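You operate a simulated robot arm through the tools that you are given. There is no shell and no other tool.

You are at the controls of a simulated robot arm. One attempt, no reset.

JOB
Fit the blue pad in the red post's empty cup, then hoist the end on to the stand.
Fine: the end with the red eye; pad first; clear the pads; land it in the middle, chain slack. Touch down gently, never at full speed. Keep from under the load and leave it untouched in motion.

The check looks at the end state, three seconds after you hand in, the way a careful person would. Anything else that was tipped, shoved, dropped, spilled or broken makes it a failure.

ROBOT AND FRAMES
A 6-joint arm with a two-finger parallel gripper, fixed in place. Base frame: the origin is on the floor under the middle of its stand, x ahead of it, y to its left, z up. Readings come in mm, rad, newtons and seconds.
With the tool pointing down near the work surface it reaches from about 140 to 820 mm from the base axis. Its first joint turns from -2.007 to 2.007 rad. Payload 3.43 kg.
The TCP is the grasp point between the finger pads, 34 mm short of the fingertips. In the tool frame z runs along the fingers and y along their closing line. The gripper opens to 128 mm. The fingers are 24 mm wide and 12 mm thick; the gripper's body (48 by 130 mm) begins 96 mm behind the TCP.
Orientation is that of the tool frame in the base frame, as a unit quaternion [x, y, z, w]. With the fingers straight down and closing along the base's y, the tool's x points along the base's -x, its y along +y and its z along -z.

CONTROLS
- The arm moves only by the tool nudge_tool. Its argument "plan" is a list of rows, each a list of 6 numbers: the shift along the base's x, y, z in mm, then the turn, a rotation vector about the base's x, y, z in rad. In form: [[tx, ty, tz, wx, wy, wz], ...]. A call has 1 to 20 rows; each row is the pose to reach, as a shift and turn from the pose commanded when the call began. "claw" is the opening, from 0 (shut) to 1 (fully open), set as the call begins (left out, the last holds). Rows are played at 5 a second. More than 50 mm and 0.15 rad between two rows, or a gripper value outside its range, and nothing of the call is played. A pose out of reach is approached as far as the arm can. The call stops where the force on the tool passes 40 N (or 10 N more than at its start, if that is more) or the arm is blocked; 0.2 s more then pass. Each finger travels about 108 mm/s and halts on what it meets, pressing with about 34 N; the grip force reading is that of the motor and also rises with nothing between the fingers. The clock runs only during rows and for 0.2 s after the last one: add rows that repeat a pose to give the fingers time. It gives the time, the measured TCP pose, the force on the tool (base axes), the opening and the grip force at its end, in the units of the frame above (readings bear some noise), with the torque about the TCP (base axes, N m) and any sound that the robot's microphone picked up, and new pictures: "pictures" is both (left out), scene, wrist or none.
- Cameras (640 x 400 px; columns grow to the right, rows downward): "scene" is fixed at [220.2, 651.3, 1764.8]; the picture's right is [-0.84, -0.55, 0.00], its down [-0.43, 0.66, -0.62] and it looks along [0.34, -0.52, -0.78] (base axes); focal length 289 px, centre (320, 200). "wrist" rides on the gripper at [76, -11, -160] in the tool frame; the picture's right is [0.15, 0.99, 0.00], its down [-0.88, 0.13, -0.46] and it looks along [-0.45, 0.07, 0.89] (tool axes); focal length 234 px, centre (320, 200). There is no depth. A picture from a camera that has moved, and an enlarged one, comes with that camera's place and axes in the base frame and with its lens.
- move_column(by): moves the trunk up (or, below 0, down) by that many mm; the arm rides with it, the base frame stays. It gives what a move gives, with no picture.
- inspect(camera, box): a new picture of the part [left, top, right, bottom] of that camera's present view, enlarged. No time passes.
- job_done(): hands the job in; it is judged then, once.

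Nothing tells you positions but the pictures and the camera data. Unless the task says otherwise, let go and move clear before handing in.

The tools are called after ">>>" as a command line: name --pt "numbers of a row" for each row, then --argument value for the rest, lists and objects as JSON in quotes. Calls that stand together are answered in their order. nudge_tool: Moves the arm, as the interface text tells. Its arguments: {"type":"object","properties":{"plan":{"type":"array","items":{"type":"array","items":{"type":"number"}}},"claw":{"type":"number"},"pictures":{"type":"string","enum":["both","scene","wrist","none"]}},"required":["plan"]} The other tools are called the same way: move_column (by) moves the trunk up or down; inspect (camera, box) takes an enlarged picture of a part of a camera's view; job_done () hands the job in.

At the start:

```text
time: 0.0
eef_pos: [479.6, -18.8, 1286.7]
orientation: [-0.001, 1.0, 0.0, 0.0]
ft_force: [0.6, 1.0, -0.3]
torque: [0.0, -0.01, 0.07]
opening: 127.9
gripper_force: 0.0
trunk travel left (down, up): [-675.0, 115.0]
```

scene: 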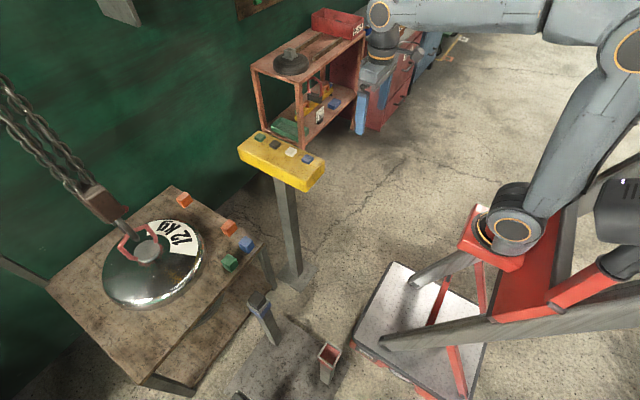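
wrist: 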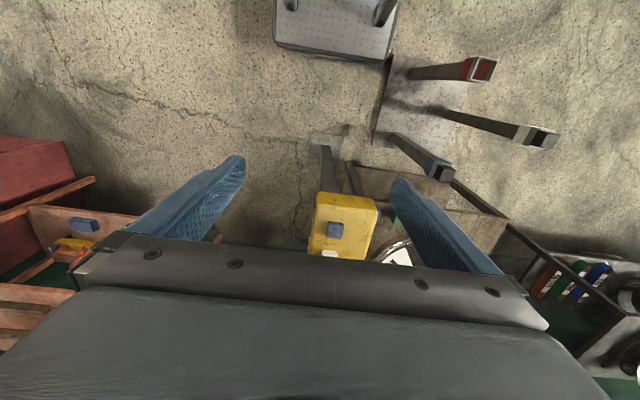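

I see a heavy 12 kg weight on a bench hanging from a chain, a yellow push-button pendant on a post, small coloured blocks (pads) on the bench, and three posts with cups on a plate. I'll look more closely before moving anything.

>>> inspect --camera "scene" --box '[0, 150, 320, 400]'

>>> inspect --camera "scene" --box '[220, 110, 340, 200]'

>>> inspect --camera "scene" --box '[200, 270, 500, 400]'

>>> inspect --camera "wrist" --box '[260, 0, 640, 280]'

>>> inspect --camera "scene" --box '[230, 0, 400, 140]'

```text
1.60 times, centred on (160, 275) of scene
camera zoom: at [220.2, 651.3, 1764.8], right [-0.84, -0.55, 0.0], down [-0.43, 0.66, -0.62], along [0.34, -0.52, -0.78], focal length 463 px, centre (576, 80)
```

zoom: 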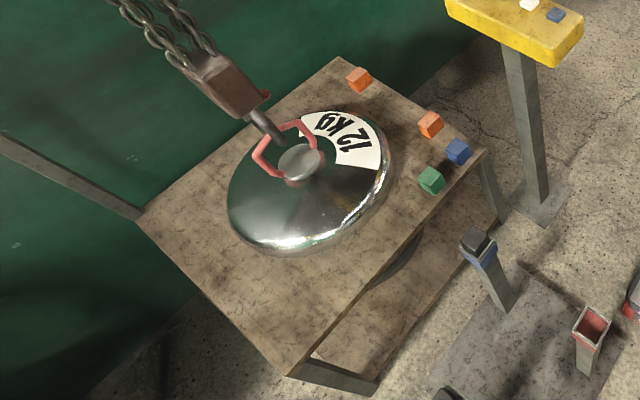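

```text
4.44 times, centred on (280, 155) of scene
camera zoom: at [220.2, 651.3, 1764.8], right [-0.84, -0.55, 0.0], down [-0.43, 0.66, -0.62], along [0.34, -0.52, -0.78], focal length 1285 px, centre (498, 400)
```

zoom: 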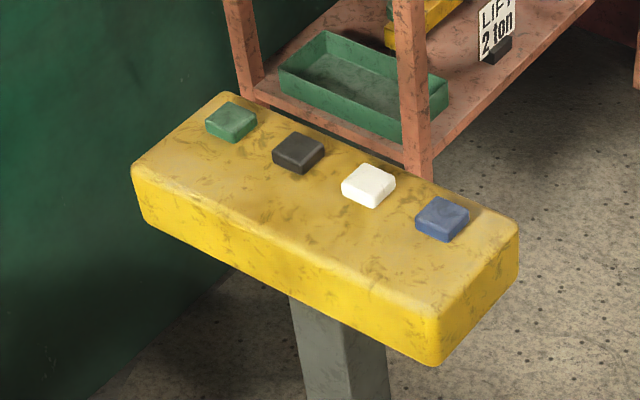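

```text
2.13 times, centred on (350, 335) of scene
camera zoom: at [220.2, 651.3, 1764.8], right [-0.84, -0.55, 0.0], down [-0.43, 0.66, -0.62], along [0.34, -0.52, -0.78], focal length 617 px, centre (256, -88)
```

zoom: 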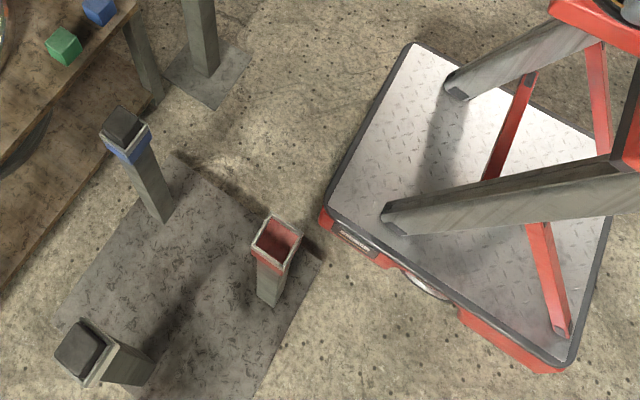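

```text
1.43 times, centred on (450, 140) of wrist
camera zoom: at [404.2, -29.0, 1446.4], right [-0.15, 0.99, 0.0], down [0.88, 0.13, 0.46], along [0.45, 0.07, -0.89], focal length 334 px, centre (134, 286)
```

zoom: 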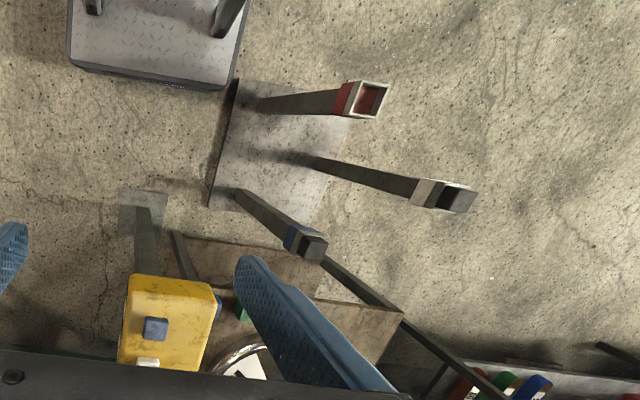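

```text
2.86 times, centred on (315, 70) of scene
camera zoom: at [220.2, 651.3, 1764.8], right [-0.84, -0.55, 0.0], down [-0.43, 0.66, -0.62], along [0.34, -0.52, -0.78], focal length 826 px, centre (334, 571)
```

zoom: 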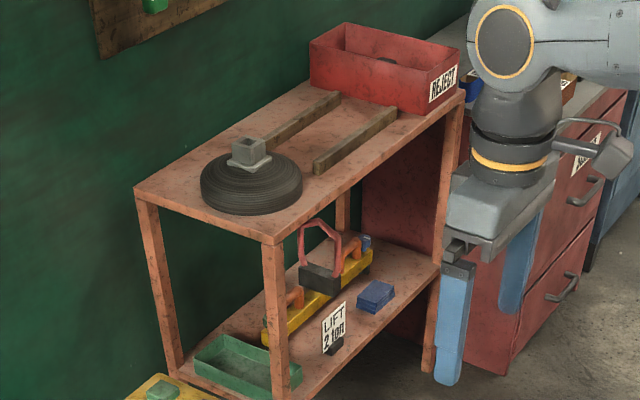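

The stand is three posts on a floor plate (red, blue and white cups, tops near z≈650, centroid about x466, y557). The chrome 12 kg end with the red eye sits on the bench, on a hook, near x≈1190. The yellow pendant has four buttons at y≈42, z≈1050. I'll inspect the hook and the wall, and swing the arm to get a better wrist view of the bench.

>>> inspect --camera "scene" --box '[60, 160, 220, 320]'

>>> inspect --camera "scene" --box '[80, 0, 320, 60]'

>>> nudge_tool --pt "-5 36 -20 0 0 0.06" --pt "-10 72 -40 0 0 0.12" --pt "-15 108 -60 0 0 0.18" --pt "-20 144 -80 0 0 0.24" --pt "-25 180 -100 0 0 0.3" --pt "-30 216 -120 0 0 0.36" --pt "-30 216 -120 0 0 0.36" --claw 0.3

```text
2.50 times, centred on (140, 240) of scene
camera zoom: at [220.2, 651.3, 1764.8], right [-0.84, -0.55, 0.0], down [-0.43, 0.66, -0.62], along [0.34, -0.52, -0.78], focal length 723 px, centre (770, 100)
```

zoom: 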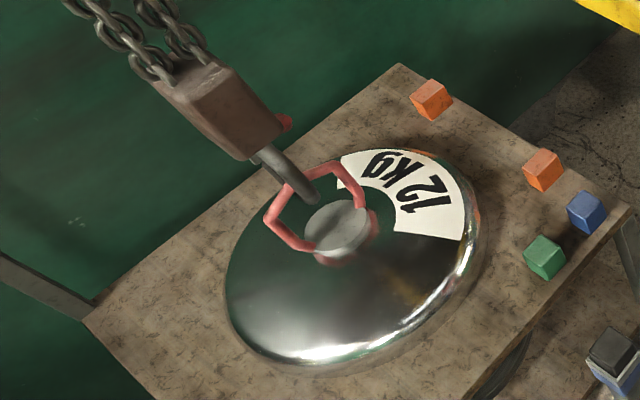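

```text
2.67 times, centred on (200, 30) of scene
camera zoom: at [220.2, 651.3, 1764.8], right [-0.84, -0.55, 0.0], down [-0.43, 0.66, -0.62], along [0.34, -0.52, -0.78], focal length 771 px, centre (640, 653)
```

zoom: 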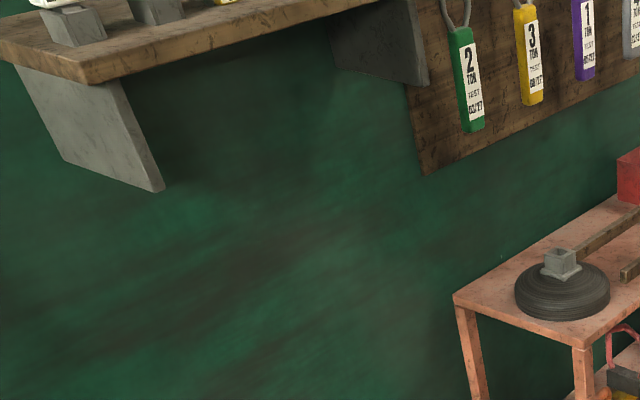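

```text
time: 1.6
eef_pos: [450.8, 197.0, 1166.3]
orientation: [-0.179, 0.984, -0.001, 0.0]
ft_force: [-0.4, -0.7, 0.4]
torque: [-0.01, 0.0, 0.02]
opening: 38.3
gripper_force: 0.1
trunk travel left (down, up): [-675.0, 115.0]
camera wrist: at [383.0, 160.8, 1325.8], right [-0.49, 0.87, 0.0], down [0.78, 0.43, 0.46], along [0.4, 0.22, -0.89], focal length 234 px, centre (320, 200)
```

scene: 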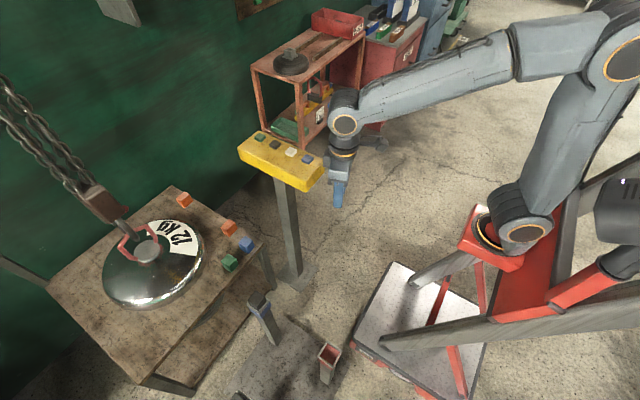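
wrist: 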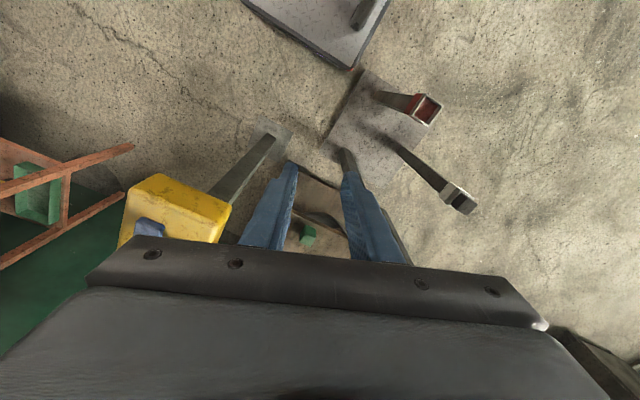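

The gripper body hides the bench, so I'll tilt the tool forward to look over the bench area with the wrist camera; nothing is nearby at this height.

>>> nudge_tool --pt "0 20 20 0.042 -0.112 0" --pt "0 40 40 0.084 -0.224 0" --pt "0 60 60 0.126 -0.336 0" --pt "0 80 80 0.168 -0.448 0" --pt "0 100 100 0.211 -0.562 0" --pt "0 100 100 0.211 -0.562 0"

```text
time: 3.0
eef_pos: [449.8, 298.0, 1267.0]
orientation: [-0.171, 0.94, 0.053, 0.292]
ft_force: [1.1, 0.7, -0.9]
torque: [-0.02, 0.01, -0.01]
opening: 38.7
gripper_force: 0.1
trunk travel left (down, up): [-675.0, 115.0]
camera wrist: at [311.1, 234.2, 1355.8], right [-0.46, 0.88, -0.08], down [0.39, 0.29, 0.87], along [0.8, 0.37, -0.48], focal length 234 px, centre (320, 200)
```

scene: 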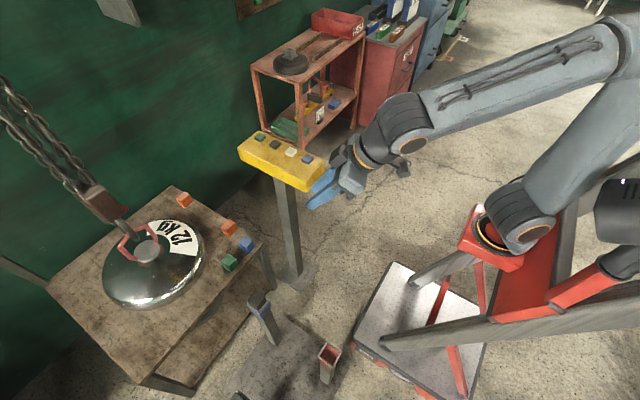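
wrist: 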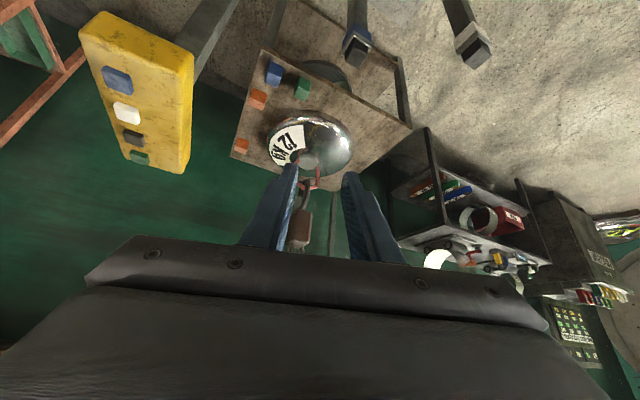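

Now the bench, pads, and load are visible from the wrist. I'll zoom in on each region to triangulate positions.

>>> inspect --camera "wrist" --box '[220, 40, 380, 200]'

>>> inspect --camera "wrist" --box '[60, 0, 220, 180]'

>>> inspect --camera "wrist" --box '[240, 130, 380, 260]'

>>> inspect --camera "wrist" --box '[380, 120, 640, 370]'

>>> inspect --camera "scene" --box '[160, 180, 290, 280]'

```text
2.50 times, centred on (300, 120) of wrist
camera zoom: at [311.1, 234.2, 1355.8], right [-0.46, 0.88, -0.08], down [0.39, 0.29, 0.87], along [0.8, 0.37, -0.48], focal length 585 px, centre (370, 400)
```

zoom: 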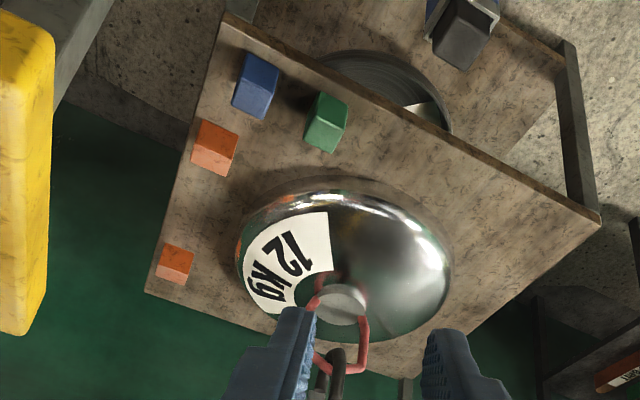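

```text
2.22 times, centred on (140, 90) of wrist
camera zoom: at [311.1, 234.2, 1355.8], right [-0.46, 0.88, -0.08], down [0.39, 0.29, 0.87], along [0.8, 0.37, -0.48], focal length 520 px, centre (720, 444)
```

zoom: 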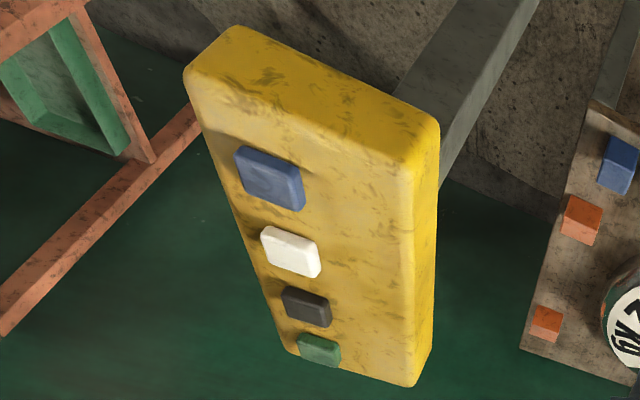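

```text
3.08 times, centred on (310, 195) of wrist
camera zoom: at [311.1, 234.2, 1355.8], right [-0.46, 0.88, -0.08], down [0.39, 0.29, 0.87], along [0.8, 0.37, -0.48], focal length 720 px, centre (351, 215)
```

zoom: 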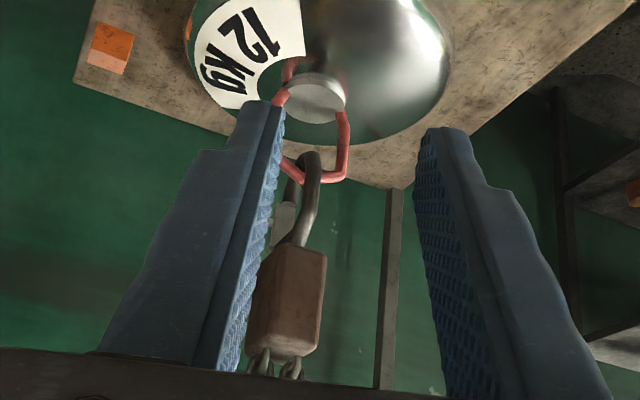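

```text
1.60 times, centred on (510, 245) of wrist
camera zoom: at [311.1, 234.2, 1355.8], right [-0.46, 0.88, -0.08], down [0.39, 0.29, 0.87], along [0.8, 0.37, -0.48], focal length 375 px, centre (16, 128)
```

zoom: 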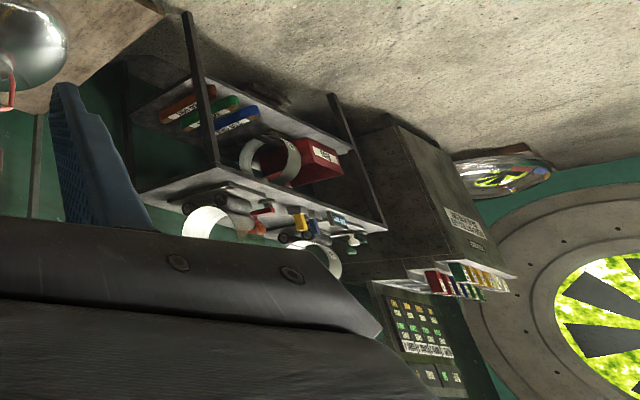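

```text
4.00 times, centred on (225, 230) of scene
camera zoom: at [220.2, 651.3, 1764.8], right [-0.84, -0.55, 0.0], down [-0.43, 0.66, -0.62], along [0.34, -0.52, -0.78], focal length 1156 px, centre (700, 80)
```

zoom: 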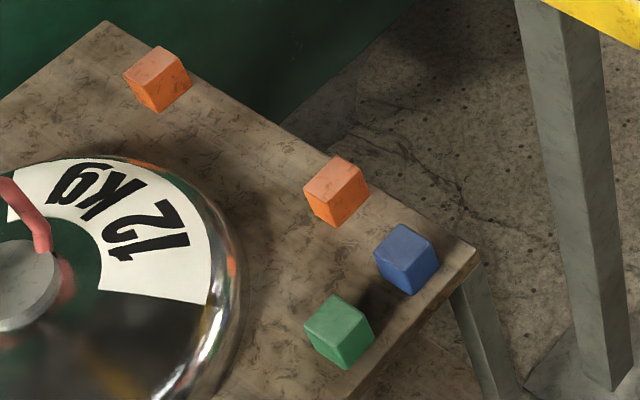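

The blue pad triangulates to about (888, 271, 565) and the knob of the load to about (1187, 560, 640). I'll zoom further on the pad and the red cup to get their orientation and size.

>>> inspect --camera "scene" --box '[225, 225, 265, 250]'

>>> inspect --camera "wrist" --box '[255, 50, 319, 90]'

>>> inspect --camera "scene" --box '[306, 335, 354, 365]'

>>> inspect --camera "scene" --box '[240, 290, 280, 315]'

```text
16.00 times, centred on (245, 238) of scene
camera zoom: at [220.2, 651.3, 1764.8], right [-0.84, -0.55, 0.0], down [-0.43, 0.66, -0.62], along [0.34, -0.52, -0.78], focal length 4626 px, centre (1520, -400)
```

zoom: 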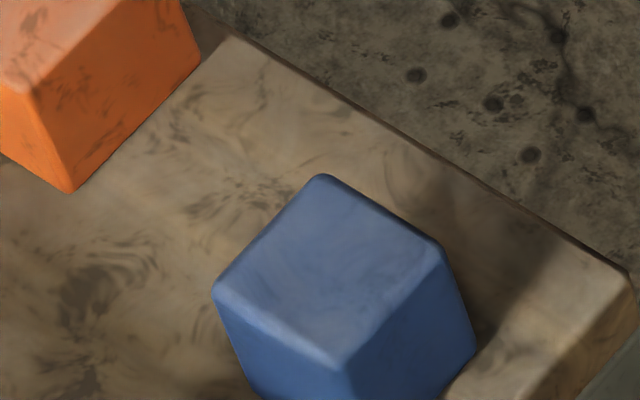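

```text
10.00 times, centred on (287, 70) of wrist
camera zoom: at [311.1, 234.2, 1355.8], right [-0.46, 0.88, -0.08], down [0.39, 0.29, 0.87], along [0.8, 0.37, -0.48], focal length 2342 px, centre (650, 1500)
```

zoom: 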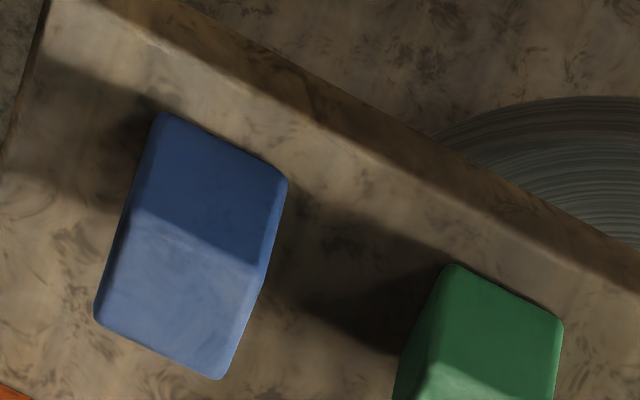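

```text
13.33 times, centred on (330, 350) of scene
camera zoom: at [220.2, 651.3, 1764.8], right [-0.84, -0.55, 0.0], down [-0.43, 0.66, -0.62], along [0.34, -0.52, -0.78], focal length 3855 px, centre (187, -1800)
```

zoom: 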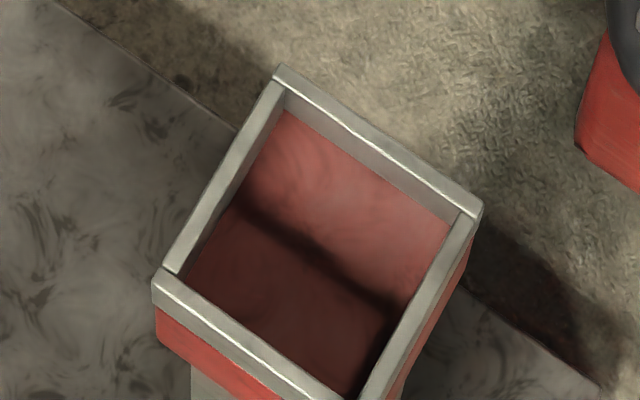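

```text
16.00 times, centred on (260, 302) of scene
camera zoom: at [220.2, 651.3, 1764.8], right [-0.84, -0.55, 0.0], down [-0.43, 0.66, -0.62], along [0.34, -0.52, -0.78], focal length 4626 px, centre (1280, -1440)
```

zoom: 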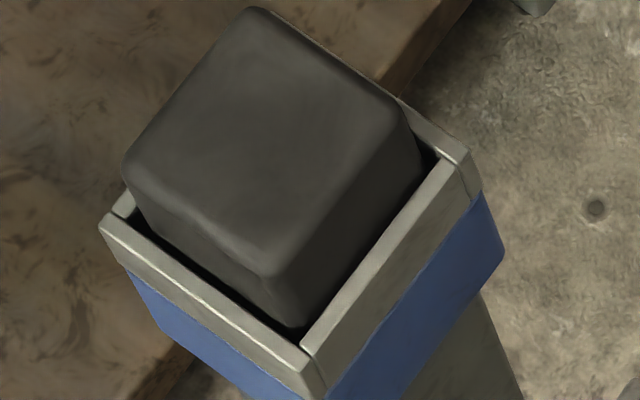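

The pad is about 45 mm square and 50 mm tall, aligned with the base axes. The red cup is about 61 mm outside and about 49 mm inside, centred near (304, 461), also axis-aligned. I'll straighten the tool and test outward reach in free air above everything, since the pad lies about 928 mm from the base axis.

>>> nudge_tool --pt "30 -4 0 -0.018 0.099 -0.058" --pt "60 -8 0 -0.036 0.198 -0.116" --pt "90 -12 0 -0.054 0.297 -0.1745" --pt "120 -16 0 -0.072 0.396 -0.233" --pt "150 -20 0 -0.09 0.495 -0.291" --pt "180 -24 0 -0.1076 0.594 -0.349" --pt "225 -28 0 -0.1076 0.594 -0.349" --pt "270 -28 0 -0.1076 0.594 -0.349" --pt "310 -28 0 -0.1076 0.594 -0.349" --pt "350 -28 0 -0.1076 0.594 -0.349" --pt "350 -28 0 -0.1076 0.594 -0.349"

```text
time: 5.4
eef_pos: [753.5, 259.3, 1255.3]
orientation: [0.0, 1.0, 0.0, 0.0]
ft_force: [0.4, 0.6, 0.4]
torque: [-0.03, -0.02, 0.0]
opening: 38.4
gripper_force: 0.0
out of reach, approached as far as the arm can: row 9, 10, 11
trunk travel left (down, up): [-675.0, 115.0]
camera wrist: at [678.6, 249.6, 1414.0], right [-0.15, 0.99, 0.0], down [0.88, 0.13, 0.46], along [0.45, 0.07, -0.89], focal length 234 px, centre (320, 200)
```

scene: 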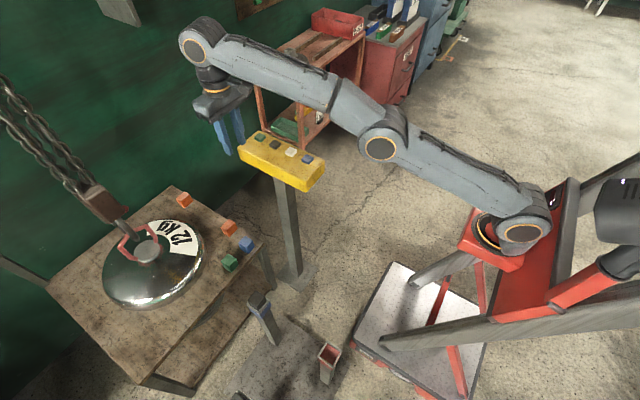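
wrist: 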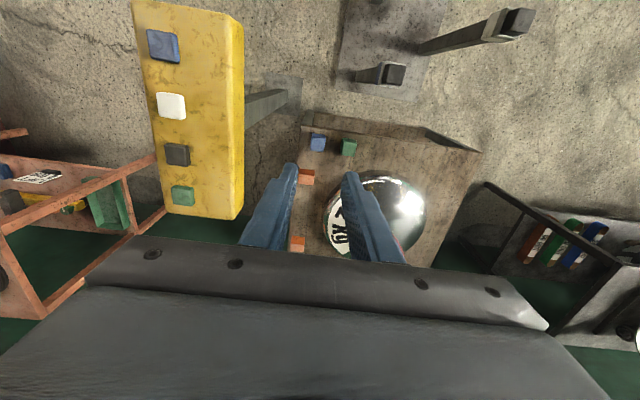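

The arm straightens out at about 800 mm at this height; lowering the trunk and tilting slightly will get the pad. This is a good overhead view, so I'll refine positions from here.

>>> inspect --camera "wrist" --box '[280, 110, 408, 190]'

>>> inspect --camera "wrist" --box '[340, 0, 560, 110]'

>>> inspect --camera "wrist" --box '[280, 150, 480, 270]'

>>> inspect --camera "wrist" --box '[120, 0, 280, 220]'

```text
5.00 times, centred on (344, 150) of wrist
camera zoom: at [678.6, 249.6, 1414.0], right [-0.15, 0.99, 0.0], down [0.88, 0.13, 0.46], along [0.45, 0.07, -0.89], focal length 1171 px, centre (200, 450)
```

zoom: 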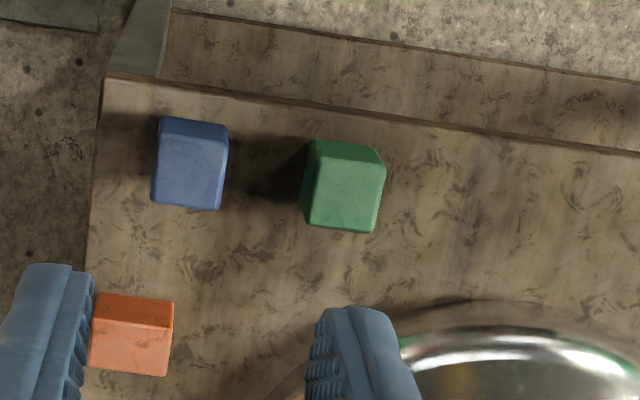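

```text
2.91 times, centred on (450, 55) of wrist
camera zoom: at [678.6, 249.6, 1414.0], right [-0.15, 0.99, 0.0], down [0.88, 0.13, 0.46], along [0.45, 0.07, -0.89], focal length 681 px, centre (-58, 622)
```

zoom: 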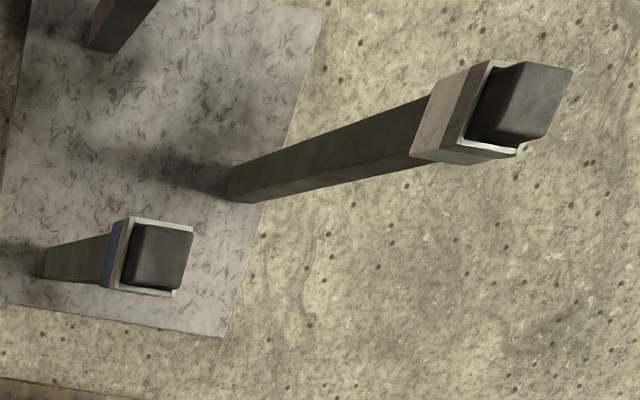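

```text
3.20 times, centred on (380, 210) of wrist
camera zoom: at [678.6, 249.6, 1414.0], right [-0.15, 0.99, 0.0], down [0.88, 0.13, 0.46], along [0.45, 0.07, -0.89], focal length 749 px, centre (128, 168)
```

zoom: 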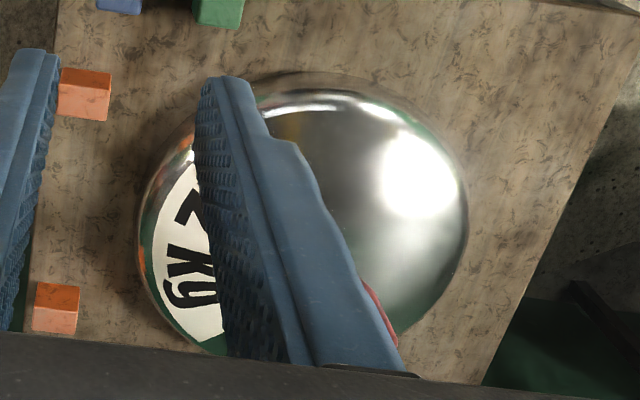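

```text
1.82 times, centred on (200, 110) of wrist
camera zoom: at [678.6, 249.6, 1414.0], right [-0.15, 0.99, 0.0], down [0.88, 0.13, 0.46], along [0.45, 0.07, -0.89], focal length 426 px, centre (538, 364)
```

zoom: 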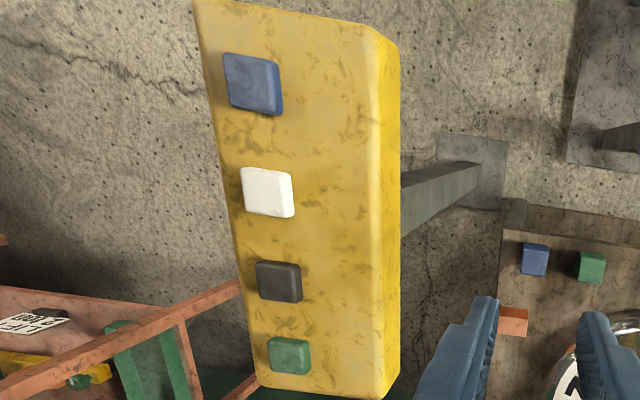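

I'll pull back from full stretch, then lower the trunk by about 280 mm so the wrist ends up near shoulder height for the pad pick.

>>> nudge_tool --pt "-40 0 0 0 0 0" --pt "-80 0 0 0 0 0" --pt "-120 5 0 0 0 0" --pt "-160 10 0 0 0 0" --pt "-200 10 0 0 0 0" --pt "-200 10 0 0 0 0" --pictures "none"

>>> move_column --by -280

```text
time: 6.8
eef_pos: [555.9, 268.6, 1254.6]
orientation: [0.0, 1.0, 0.0, 0.0]
ft_force: [0.2, 0.1, -0.4]
torque: [0.04, -0.04, -0.02]
opening: 38.5
gripper_force: 0.0
trunk travel left (down, up): [-675.0, 115.0]
```

```text
time: 9.6
eef_pos: [555.5, 269.7, 974.2]
orientation: [0.0, 1.0, 0.0, 0.0]
ft_force: [0.7, 0.3, -0.3]
torque: [-0.01, 0.03, 0.0]
opening: 38.2
gripper_force: 0.0
trunk travel left (down, up): [-395.0, 395.0]
```

Trunk is down; now I'll approach with a 0.35 rad forward tilt for a close look at the pad.

>>> nudge_tool --pt "30 0 -36 0 -0.12 0" --pt "60 0 -72 0 -0.24 0" --pt "90 0 -110 0 -0.35 0" --pt "100 0 -130 0 -0.35 0" --pt "100 0 -130 0 -0.35 0" --claw 0.7

```text
time: 10.8
eef_pos: [655.3, 270.7, 844.3]
orientation: [0.0, 0.985, 0.0, 0.174]
ft_force: [-0.3, 0.5, -0.6]
torque: [0.01, 0.02, -0.02]
opening: 89.4
gripper_force: 0.0
trunk travel left (down, up): [-395.0, 395.0]
camera wrist: at [529.2, 259.9, 968.3], right [-0.14, 0.99, -0.05], down [0.67, 0.13, 0.73], along [0.73, 0.07, -0.68], focal length 234 px, centre (320, 200)
```

scene: 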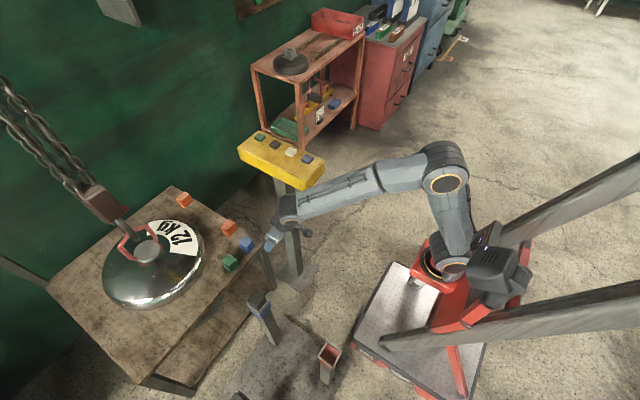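
wrist: 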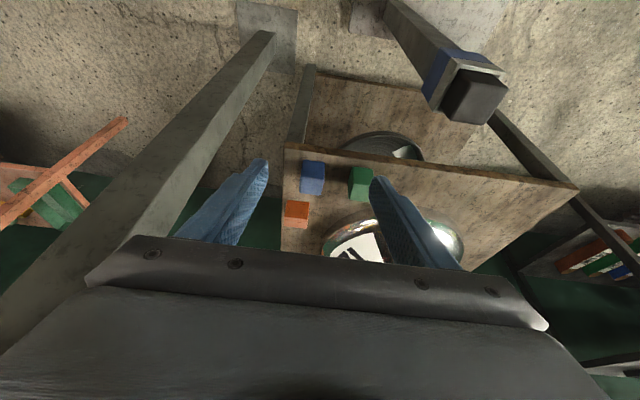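

>>> inspect --camera "wrist" --box '[272, 140, 384, 210]'

>>> inspect --camera "scene" --box '[190, 180, 350, 280]'

```text
5.71 times, centred on (328, 175) of wrist
camera zoom: at [529.2, 259.9, 968.3], right [-0.14, 0.99, -0.05], down [0.67, 0.13, 0.73], along [0.73, 0.07, -0.68], focal length 1338 px, centre (274, 343)
```

zoom: 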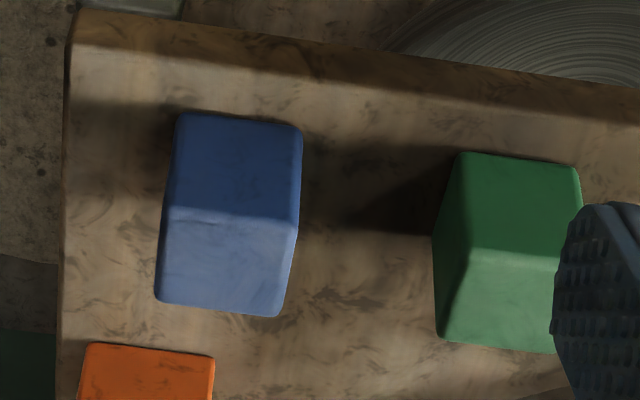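

```text
4.00 times, centred on (270, 230) of scene
camera zoom: at [220.2, 651.3, 1764.8], right [-0.84, -0.55, 0.0], down [-0.43, 0.66, -0.62], along [0.34, -0.52, -0.78], focal length 1156 px, centre (520, 80)
```

zoom: 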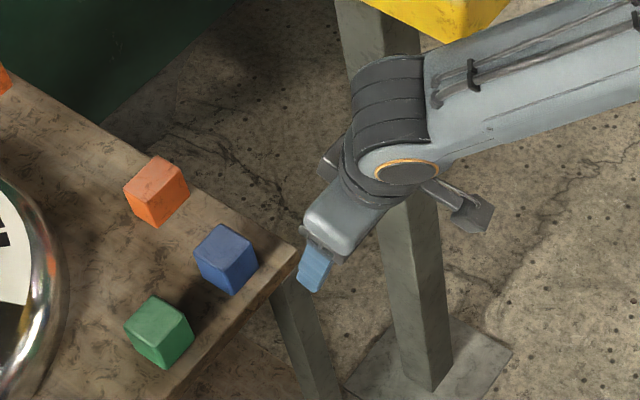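

The pad top is at about (889, 272, 594), about 47 mm square, with the bench surface near z≈535. I'll move to a hover above it with the jaws open and check reach and alignment.

>>> nudge_tool --pt "45 0 -30 0 0 0" --pt "90 0 -60 0 0 0" --pt "130 0 -90 0 0 0" --pt "165 0 -115 0 0 0" --pt "197 1 -140 0 0 0" --pt "227 1 -159 0 0 0" --pt "227 1 -159 0 0 0" --claw 0.63

```text
refused: row 1 steps farther than a row can; nothing moved
```

The first step was a little too long; I'm resending it with smaller steps.

>>> nudge_tool --pt "38 0 -27 0 0 0" --pt "76 0 -54 0 0 0" --pt "114 0 -81 0 0 0" --pt "152 0 -108 0 0 0" --pt "190 1 -135 0 0 0" --pt "227 1 -159 0 0 0" --pt "227 1 -159 0 0 0" --claw 0.63

```text
time: 12.4
eef_pos: [882.8, 271.4, 685.5]
orientation: [0.0, 0.985, 0.0, 0.174]
ft_force: [-0.8, -0.6, 0.0]
torque: [0.04, 0.03, 0.0]
opening: 80.6
gripper_force: 0.0
trunk travel left (down, up): [-395.0, 395.0]
camera wrist: at [756.7, 260.0, 809.5], right [-0.14, 0.99, -0.05], down [0.67, 0.13, 0.73], along [0.73, 0.07, -0.68], focal length 234 px, centre (320, 200)
```

scene: 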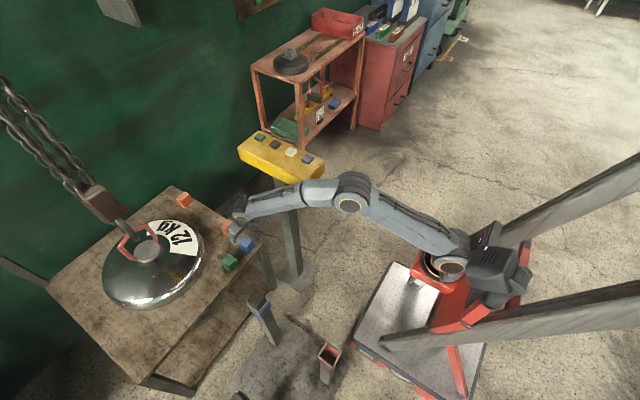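
wrist: 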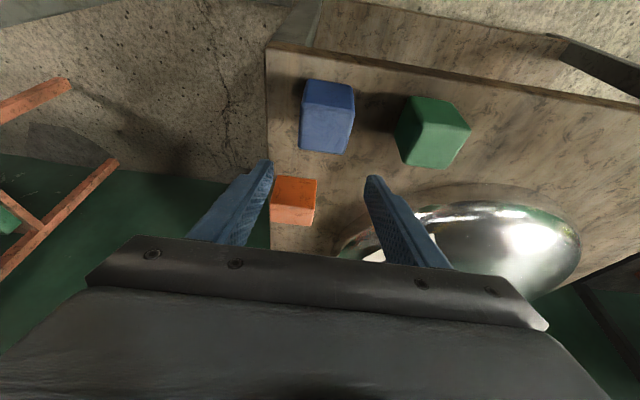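

>>> inspect --camera "wrist" --box '[270, 60, 398, 140]'

>>> inspect --camera "scene" --box '[205, 195, 285, 255]'

>>> inspect --camera "wrist" --box '[240, 150, 400, 250]'

```text
5.00 times, centred on (334, 100) of wrist
camera zoom: at [756.7, 260.0, 809.5], right [-0.14, 0.99, -0.05], down [0.67, 0.13, 0.73], along [0.73, 0.07, -0.68], focal length 1171 px, centre (250, 700)
```

zoom: 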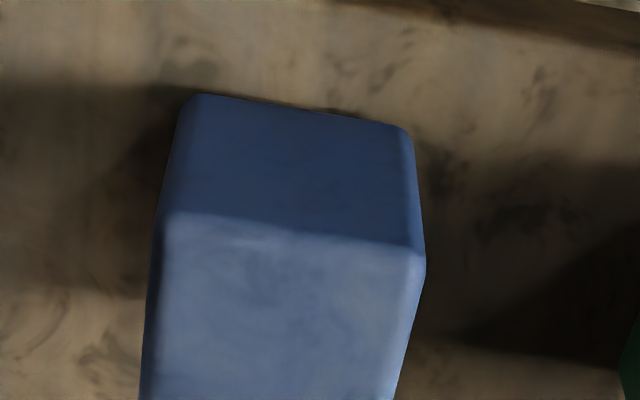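

```text
6.67 times, centred on (245, 225) of scene
camera zoom: at [220.2, 651.3, 1764.8], right [-0.84, -0.55, 0.0], down [-0.43, 0.66, -0.62], along [0.34, -0.52, -0.78], focal length 1927 px, centre (820, 33)
```

zoom: 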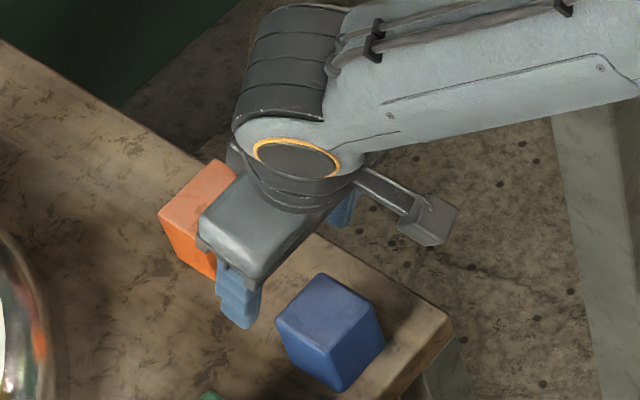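

```text
4.00 times, centred on (320, 200) of wrist
camera zoom: at [756.7, 260.0, 809.5], right [-0.14, 0.99, -0.05], down [0.67, 0.13, 0.73], along [0.73, 0.07, -0.68], focal length 937 px, centre (320, 200)
```

zoom: 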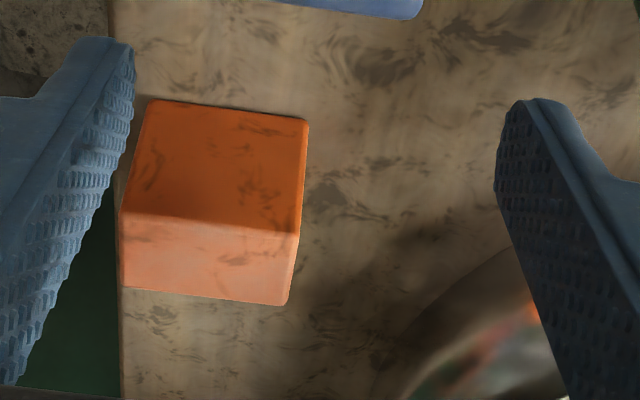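

The refined pad estimate is centre (880.5, 272.3), top z≈602. I'll shift back slightly and descend so the fingertips straddle the top 33 mm of the pad.

>>> nudge_tool --pt "-5 1 -10 0 0 0" --pt "-9 1 -30 0 0 0" --pt "-9 1 -50 0 0 0" --pt "-9 1 -65 0 0 0" --pt "-9 1 -75 0 0 0" --pt "-9 1 -80 0 0 0" --pt "-9 1 -80 0 0 0"

>>> inspect --camera "scene" --box '[205, 205, 285, 265]'

>>> inspect --camera "wrist" --box '[220, 50, 420, 250]'

```text
time: 14.0
eef_pos: [873.9, 271.8, 605.3]
orientation: [0.0, 0.985, 0.0, 0.174]
ft_force: [0.7, -0.1, -0.1]
torque: [0.01, 0.02, -0.01]
opening: 80.3
gripper_force: 0.1
trunk travel left (down, up): [-395.0, 395.0]
camera wrist: at [747.5, 261.3, 728.4], right [-0.14, 0.99, -0.05], down [0.67, 0.13, 0.73], along [0.73, 0.07, -0.68], focal length 234 px, centre (320, 200)
```

scene: 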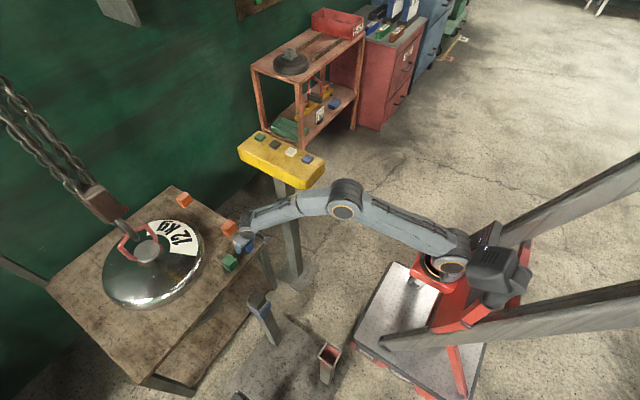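
wrist: 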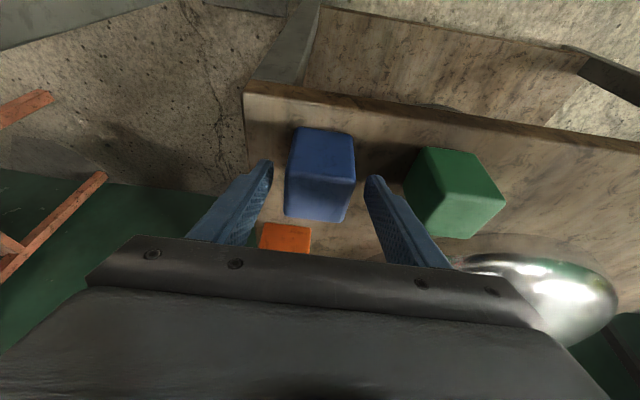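

```text
6.67 times, centred on (245, 235) of scene
camera zoom: at [220.2, 651.3, 1764.8], right [-0.84, -0.55, 0.0], down [-0.43, 0.66, -0.62], along [0.34, -0.52, -0.78], focal length 1927 px, centre (820, -33)
```

zoom: 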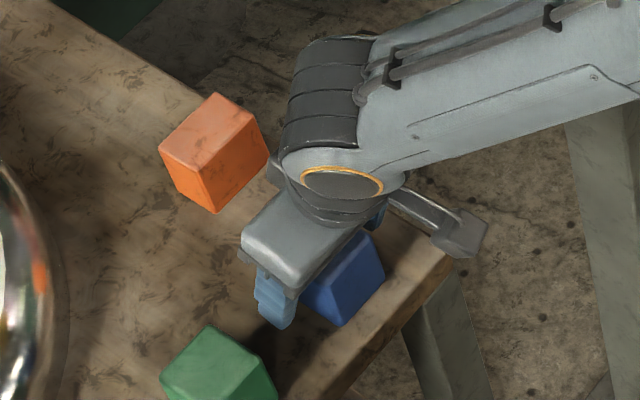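

```text
2.00 times, centred on (320, 150) of wrist
camera zoom: at [747.5, 261.3, 728.4], right [-0.14, 0.99, -0.05], down [0.67, 0.13, 0.73], along [0.73, 0.07, -0.68], focal length 468 px, centre (320, 300)
```

zoom: 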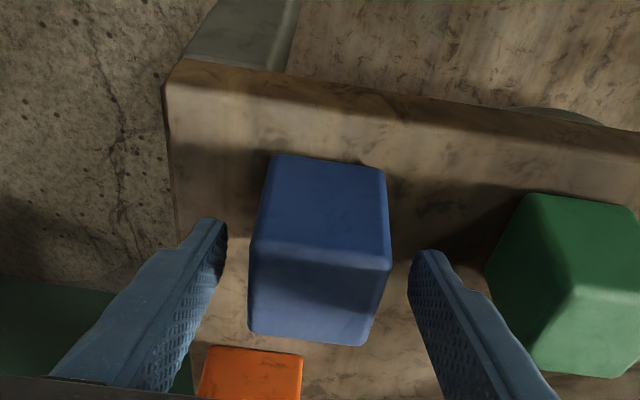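

The fingertips straddle the pad symmetrically, well clear of the green pad. Closing the grip now.

>>> nudge_tool --pt "0 0 0 0 0 0" --pt "0 0 0 0 0 0" --pt "0 0 0 0 0 0" --pt "0 0 0 0 0 0" --claw 0.2 --pictures "wrist"

```text
time: 15.0
eef_pos: [873.4, 272.1, 604.5]
orientation: [0.0, 0.985, 0.0, 0.173]
ft_force: [0.4, -0.3, 0.7]
torque: [0.03, -0.04, -0.01]
opening: 49.7
gripper_force: 34.0
trunk travel left (down, up): [-395.0, 395.0]
camera wrist: at [747.5, 261.2, 728.5], right [-0.14, 0.99, -0.05], down [0.67, 0.13, 0.73], along [0.73, 0.07, -0.68], focal length 234 px, centre (320, 200)
```

wrist: 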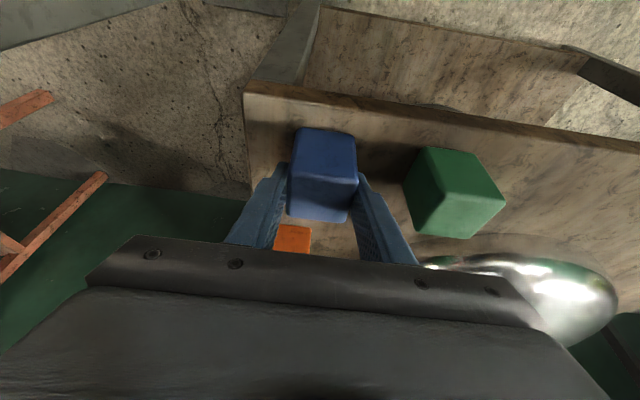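

The pad is gripped (opening 49.7 mm). I'll lift it straight up, then carry it high towards the red cup.

>>> nudge_tool --pt "0 0 10 0 0 0" --pt "0 0 40 0 0 0" --pt "0 0 80 0 0 0" --pt "0 0 120 0 0 0" --pt "-20 0 160 0 0 0" --pt "-60 0 185 0 0 0" --pt "-105 0 195 0 0 0" --pt "-150 5 195 0 0 0" --pt "-195 10 195 0 0 0" --pt "-240 20 195 0 0 0" --pt "-285 30 195 0 0 0" --pt "-285 30 195 0 0 0"

```text
time: 17.6
eef_pos: [589.6, 301.6, 800.1]
orientation: [0.0, 0.985, 0.0, 0.173]
ft_force: [0.1, -0.4, 1.0]
torque: [0.03, 0.0, -0.01]
opening: 25.8
gripper_force: 0.2
trunk travel left (down, up): [-395.0, 395.0]
camera wrist: at [463.7, 290.7, 923.7], right [-0.14, 0.99, -0.05], down [0.67, 0.13, 0.73], along [0.73, 0.07, -0.68], focal length 234 px, centre (320, 200)
```

scene: 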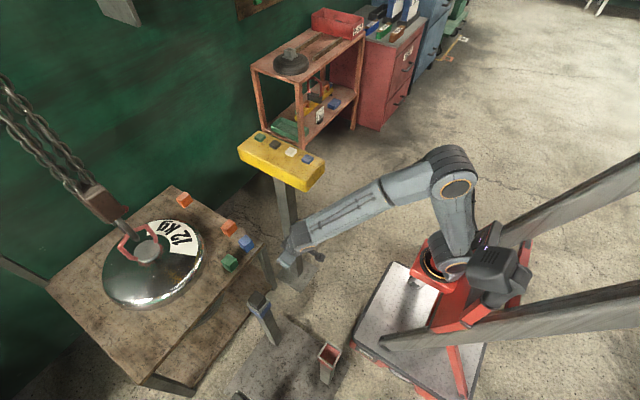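
wrist: 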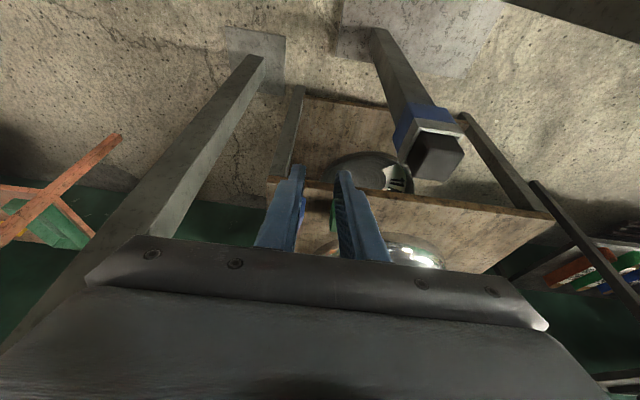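

The pad slipped out during the lift and the jaws are empty. Checking where it is.

>>> inspect --camera "scene" --box '[205, 215, 285, 265]'

>>> inspect --camera "wrist" --box '[260, 150, 420, 270]'

```text
8.00 times, centred on (245, 240) of scene
camera zoom: at [220.2, 651.3, 1764.8], right [-0.84, -0.55, 0.0], down [-0.43, 0.66, -0.62], along [0.34, -0.52, -0.78], focal length 2313 px, centre (920, -120)
```

zoom: 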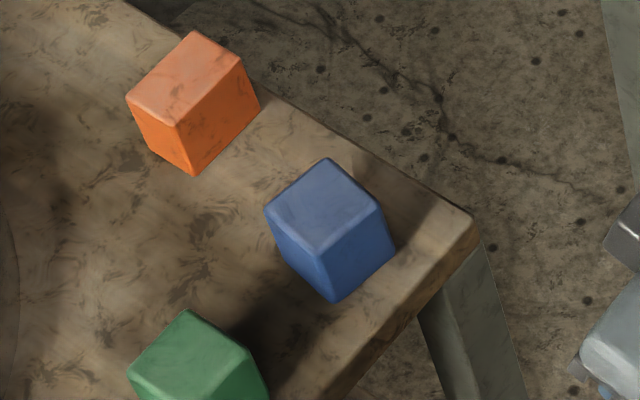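

```text
3.33 times, centred on (340, 210) of wrist
camera zoom: at [463.7, 290.7, 923.7], right [-0.14, 0.99, -0.05], down [0.67, 0.13, 0.73], along [0.73, 0.07, -0.68], focal length 781 px, centre (253, 167)
```

zoom: 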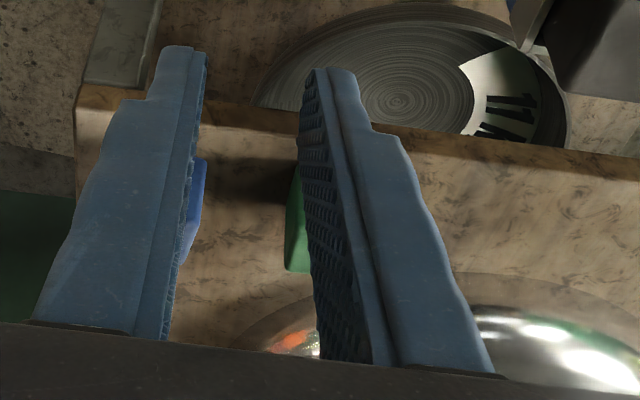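

The pad is still standing where it was, so the shallow fingertip grip simply slid off. I'll go back, take a deeper grip, and lift slowly with checks.

>>> nudge_tool --pt "45 -5 -10 0 0 0" --pt "90 -10 -20 0 0 0" --pt "135 -15 -30 0 0 0" --pt "180 -20 -40 0 0 0" --pt "220 -25 -60 0 0 0" --pt "260 -29 -85 0 0 0" --pt "286 -29.5 -115 0 0 0" --pt "286 -29.5 -150 0 0 0" --pt "286 -29.5 -180 0 0 0" --pt "286 -29.5 -200 0 0 0" --pt "286 -29.5 -207 0 0 0" --pt "286 -29.5 -207 0 0 0" --claw 0.63

>>> inspect --camera "wrist" --box '[220, 50, 420, 250]'

>>> inspect --camera "scene" --box '[205, 215, 285, 265]'

```text
time: 20.2
eef_pos: [875.0, 271.4, 592.1]
orientation: [-0.001, 0.985, 0.001, 0.173]
ft_force: [0.2, 0.2, 0.6]
torque: [0.0, -0.04, 0.0]
opening: 80.5
gripper_force: 0.1
trunk travel left (down, up): [-395.0, 395.0]
camera wrist: at [748.8, 262.2, 716.8], right [-0.14, 0.99, -0.05], down [0.67, 0.13, 0.73], along [0.73, 0.07, -0.68], focal length 234 px, centre (320, 200)
```

scene: 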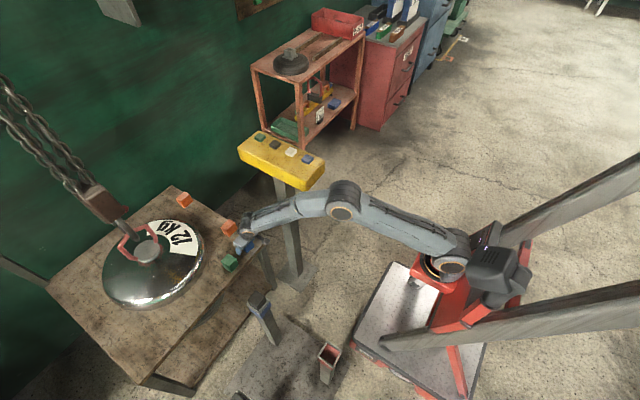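
wrist: 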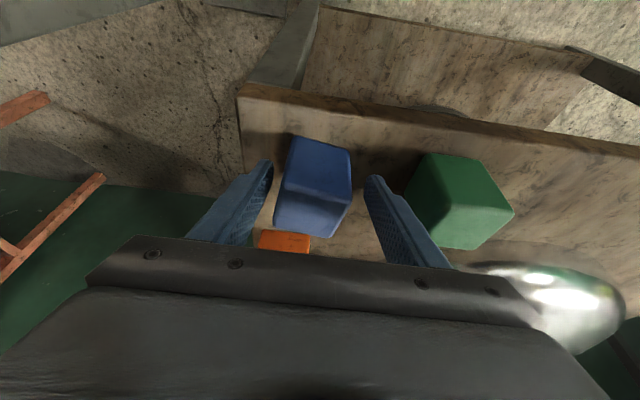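

```text
2.00 times, centred on (320, 150) of wrist
camera zoom: at [748.8, 262.2, 716.8], right [-0.14, 0.99, -0.05], down [0.67, 0.13, 0.73], along [0.73, 0.07, -0.68], focal length 468 px, centre (320, 300)
```

zoom: 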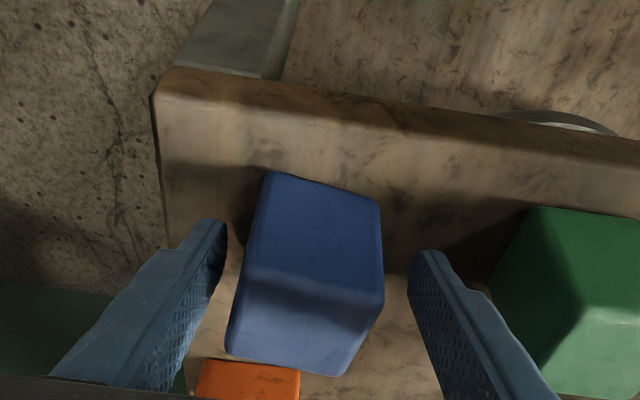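

```text
8.00 times, centred on (245, 240) of scene
camera zoom: at [220.2, 651.3, 1764.8], right [-0.84, -0.55, 0.0], down [-0.43, 0.66, -0.62], along [0.34, -0.52, -0.78], focal length 2313 px, centre (920, -120)
```

zoom: 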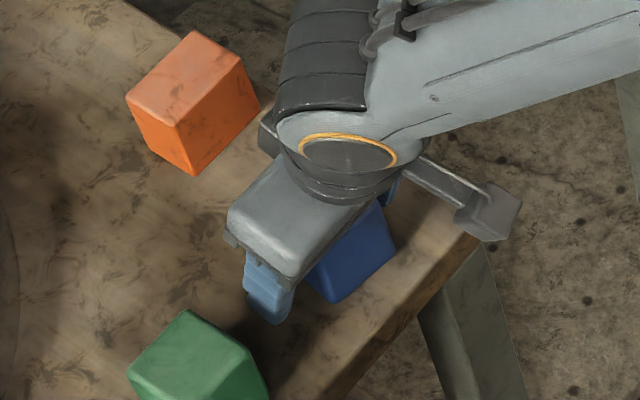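

The pad turned slightly (about −0.13 rad) as it slipped, but it's upright. I'll match that yaw and re-centre, then close with the deeper grip.

>>> nudge_tool --pt "3 -1.5 0 0 0 -0.06" --pt "5 -2.5 0 0 0 -0.12" --pt "5 -2.5 0 0 0 -0.12" --pictures "none"

>>> inspect --camera "wrist" --box '[220, 50, 420, 250]'

```text
time: 21.0
eef_pos: [880.5, 269.3, 593.3]
orientation: [0.06, 0.983, -0.01, 0.175]
ft_force: [-0.4, 0.2, -0.2]
torque: [0.01, 0.01, 0.01]
opening: 80.8
gripper_force: 0.0
trunk travel left (down, up): [-395.0, 395.0]
```

```text
2.00 times, centred on (320, 150) of wrist
camera zoom: at [753.4, 274.4, 717.0], right [-0.02, 1.0, -0.05], down [0.68, 0.05, 0.73], along [0.73, -0.02, -0.68], focal length 468 px, centre (320, 300)
```

zoom: 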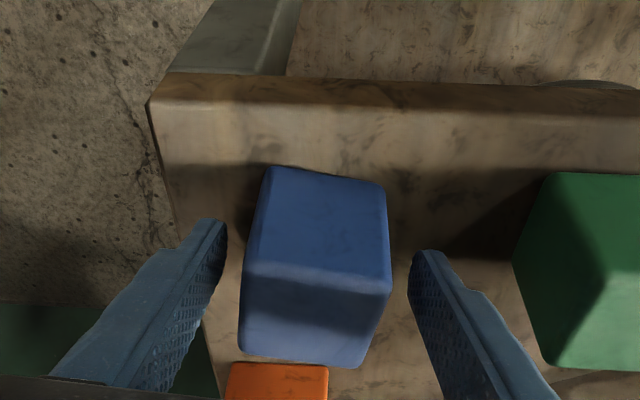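

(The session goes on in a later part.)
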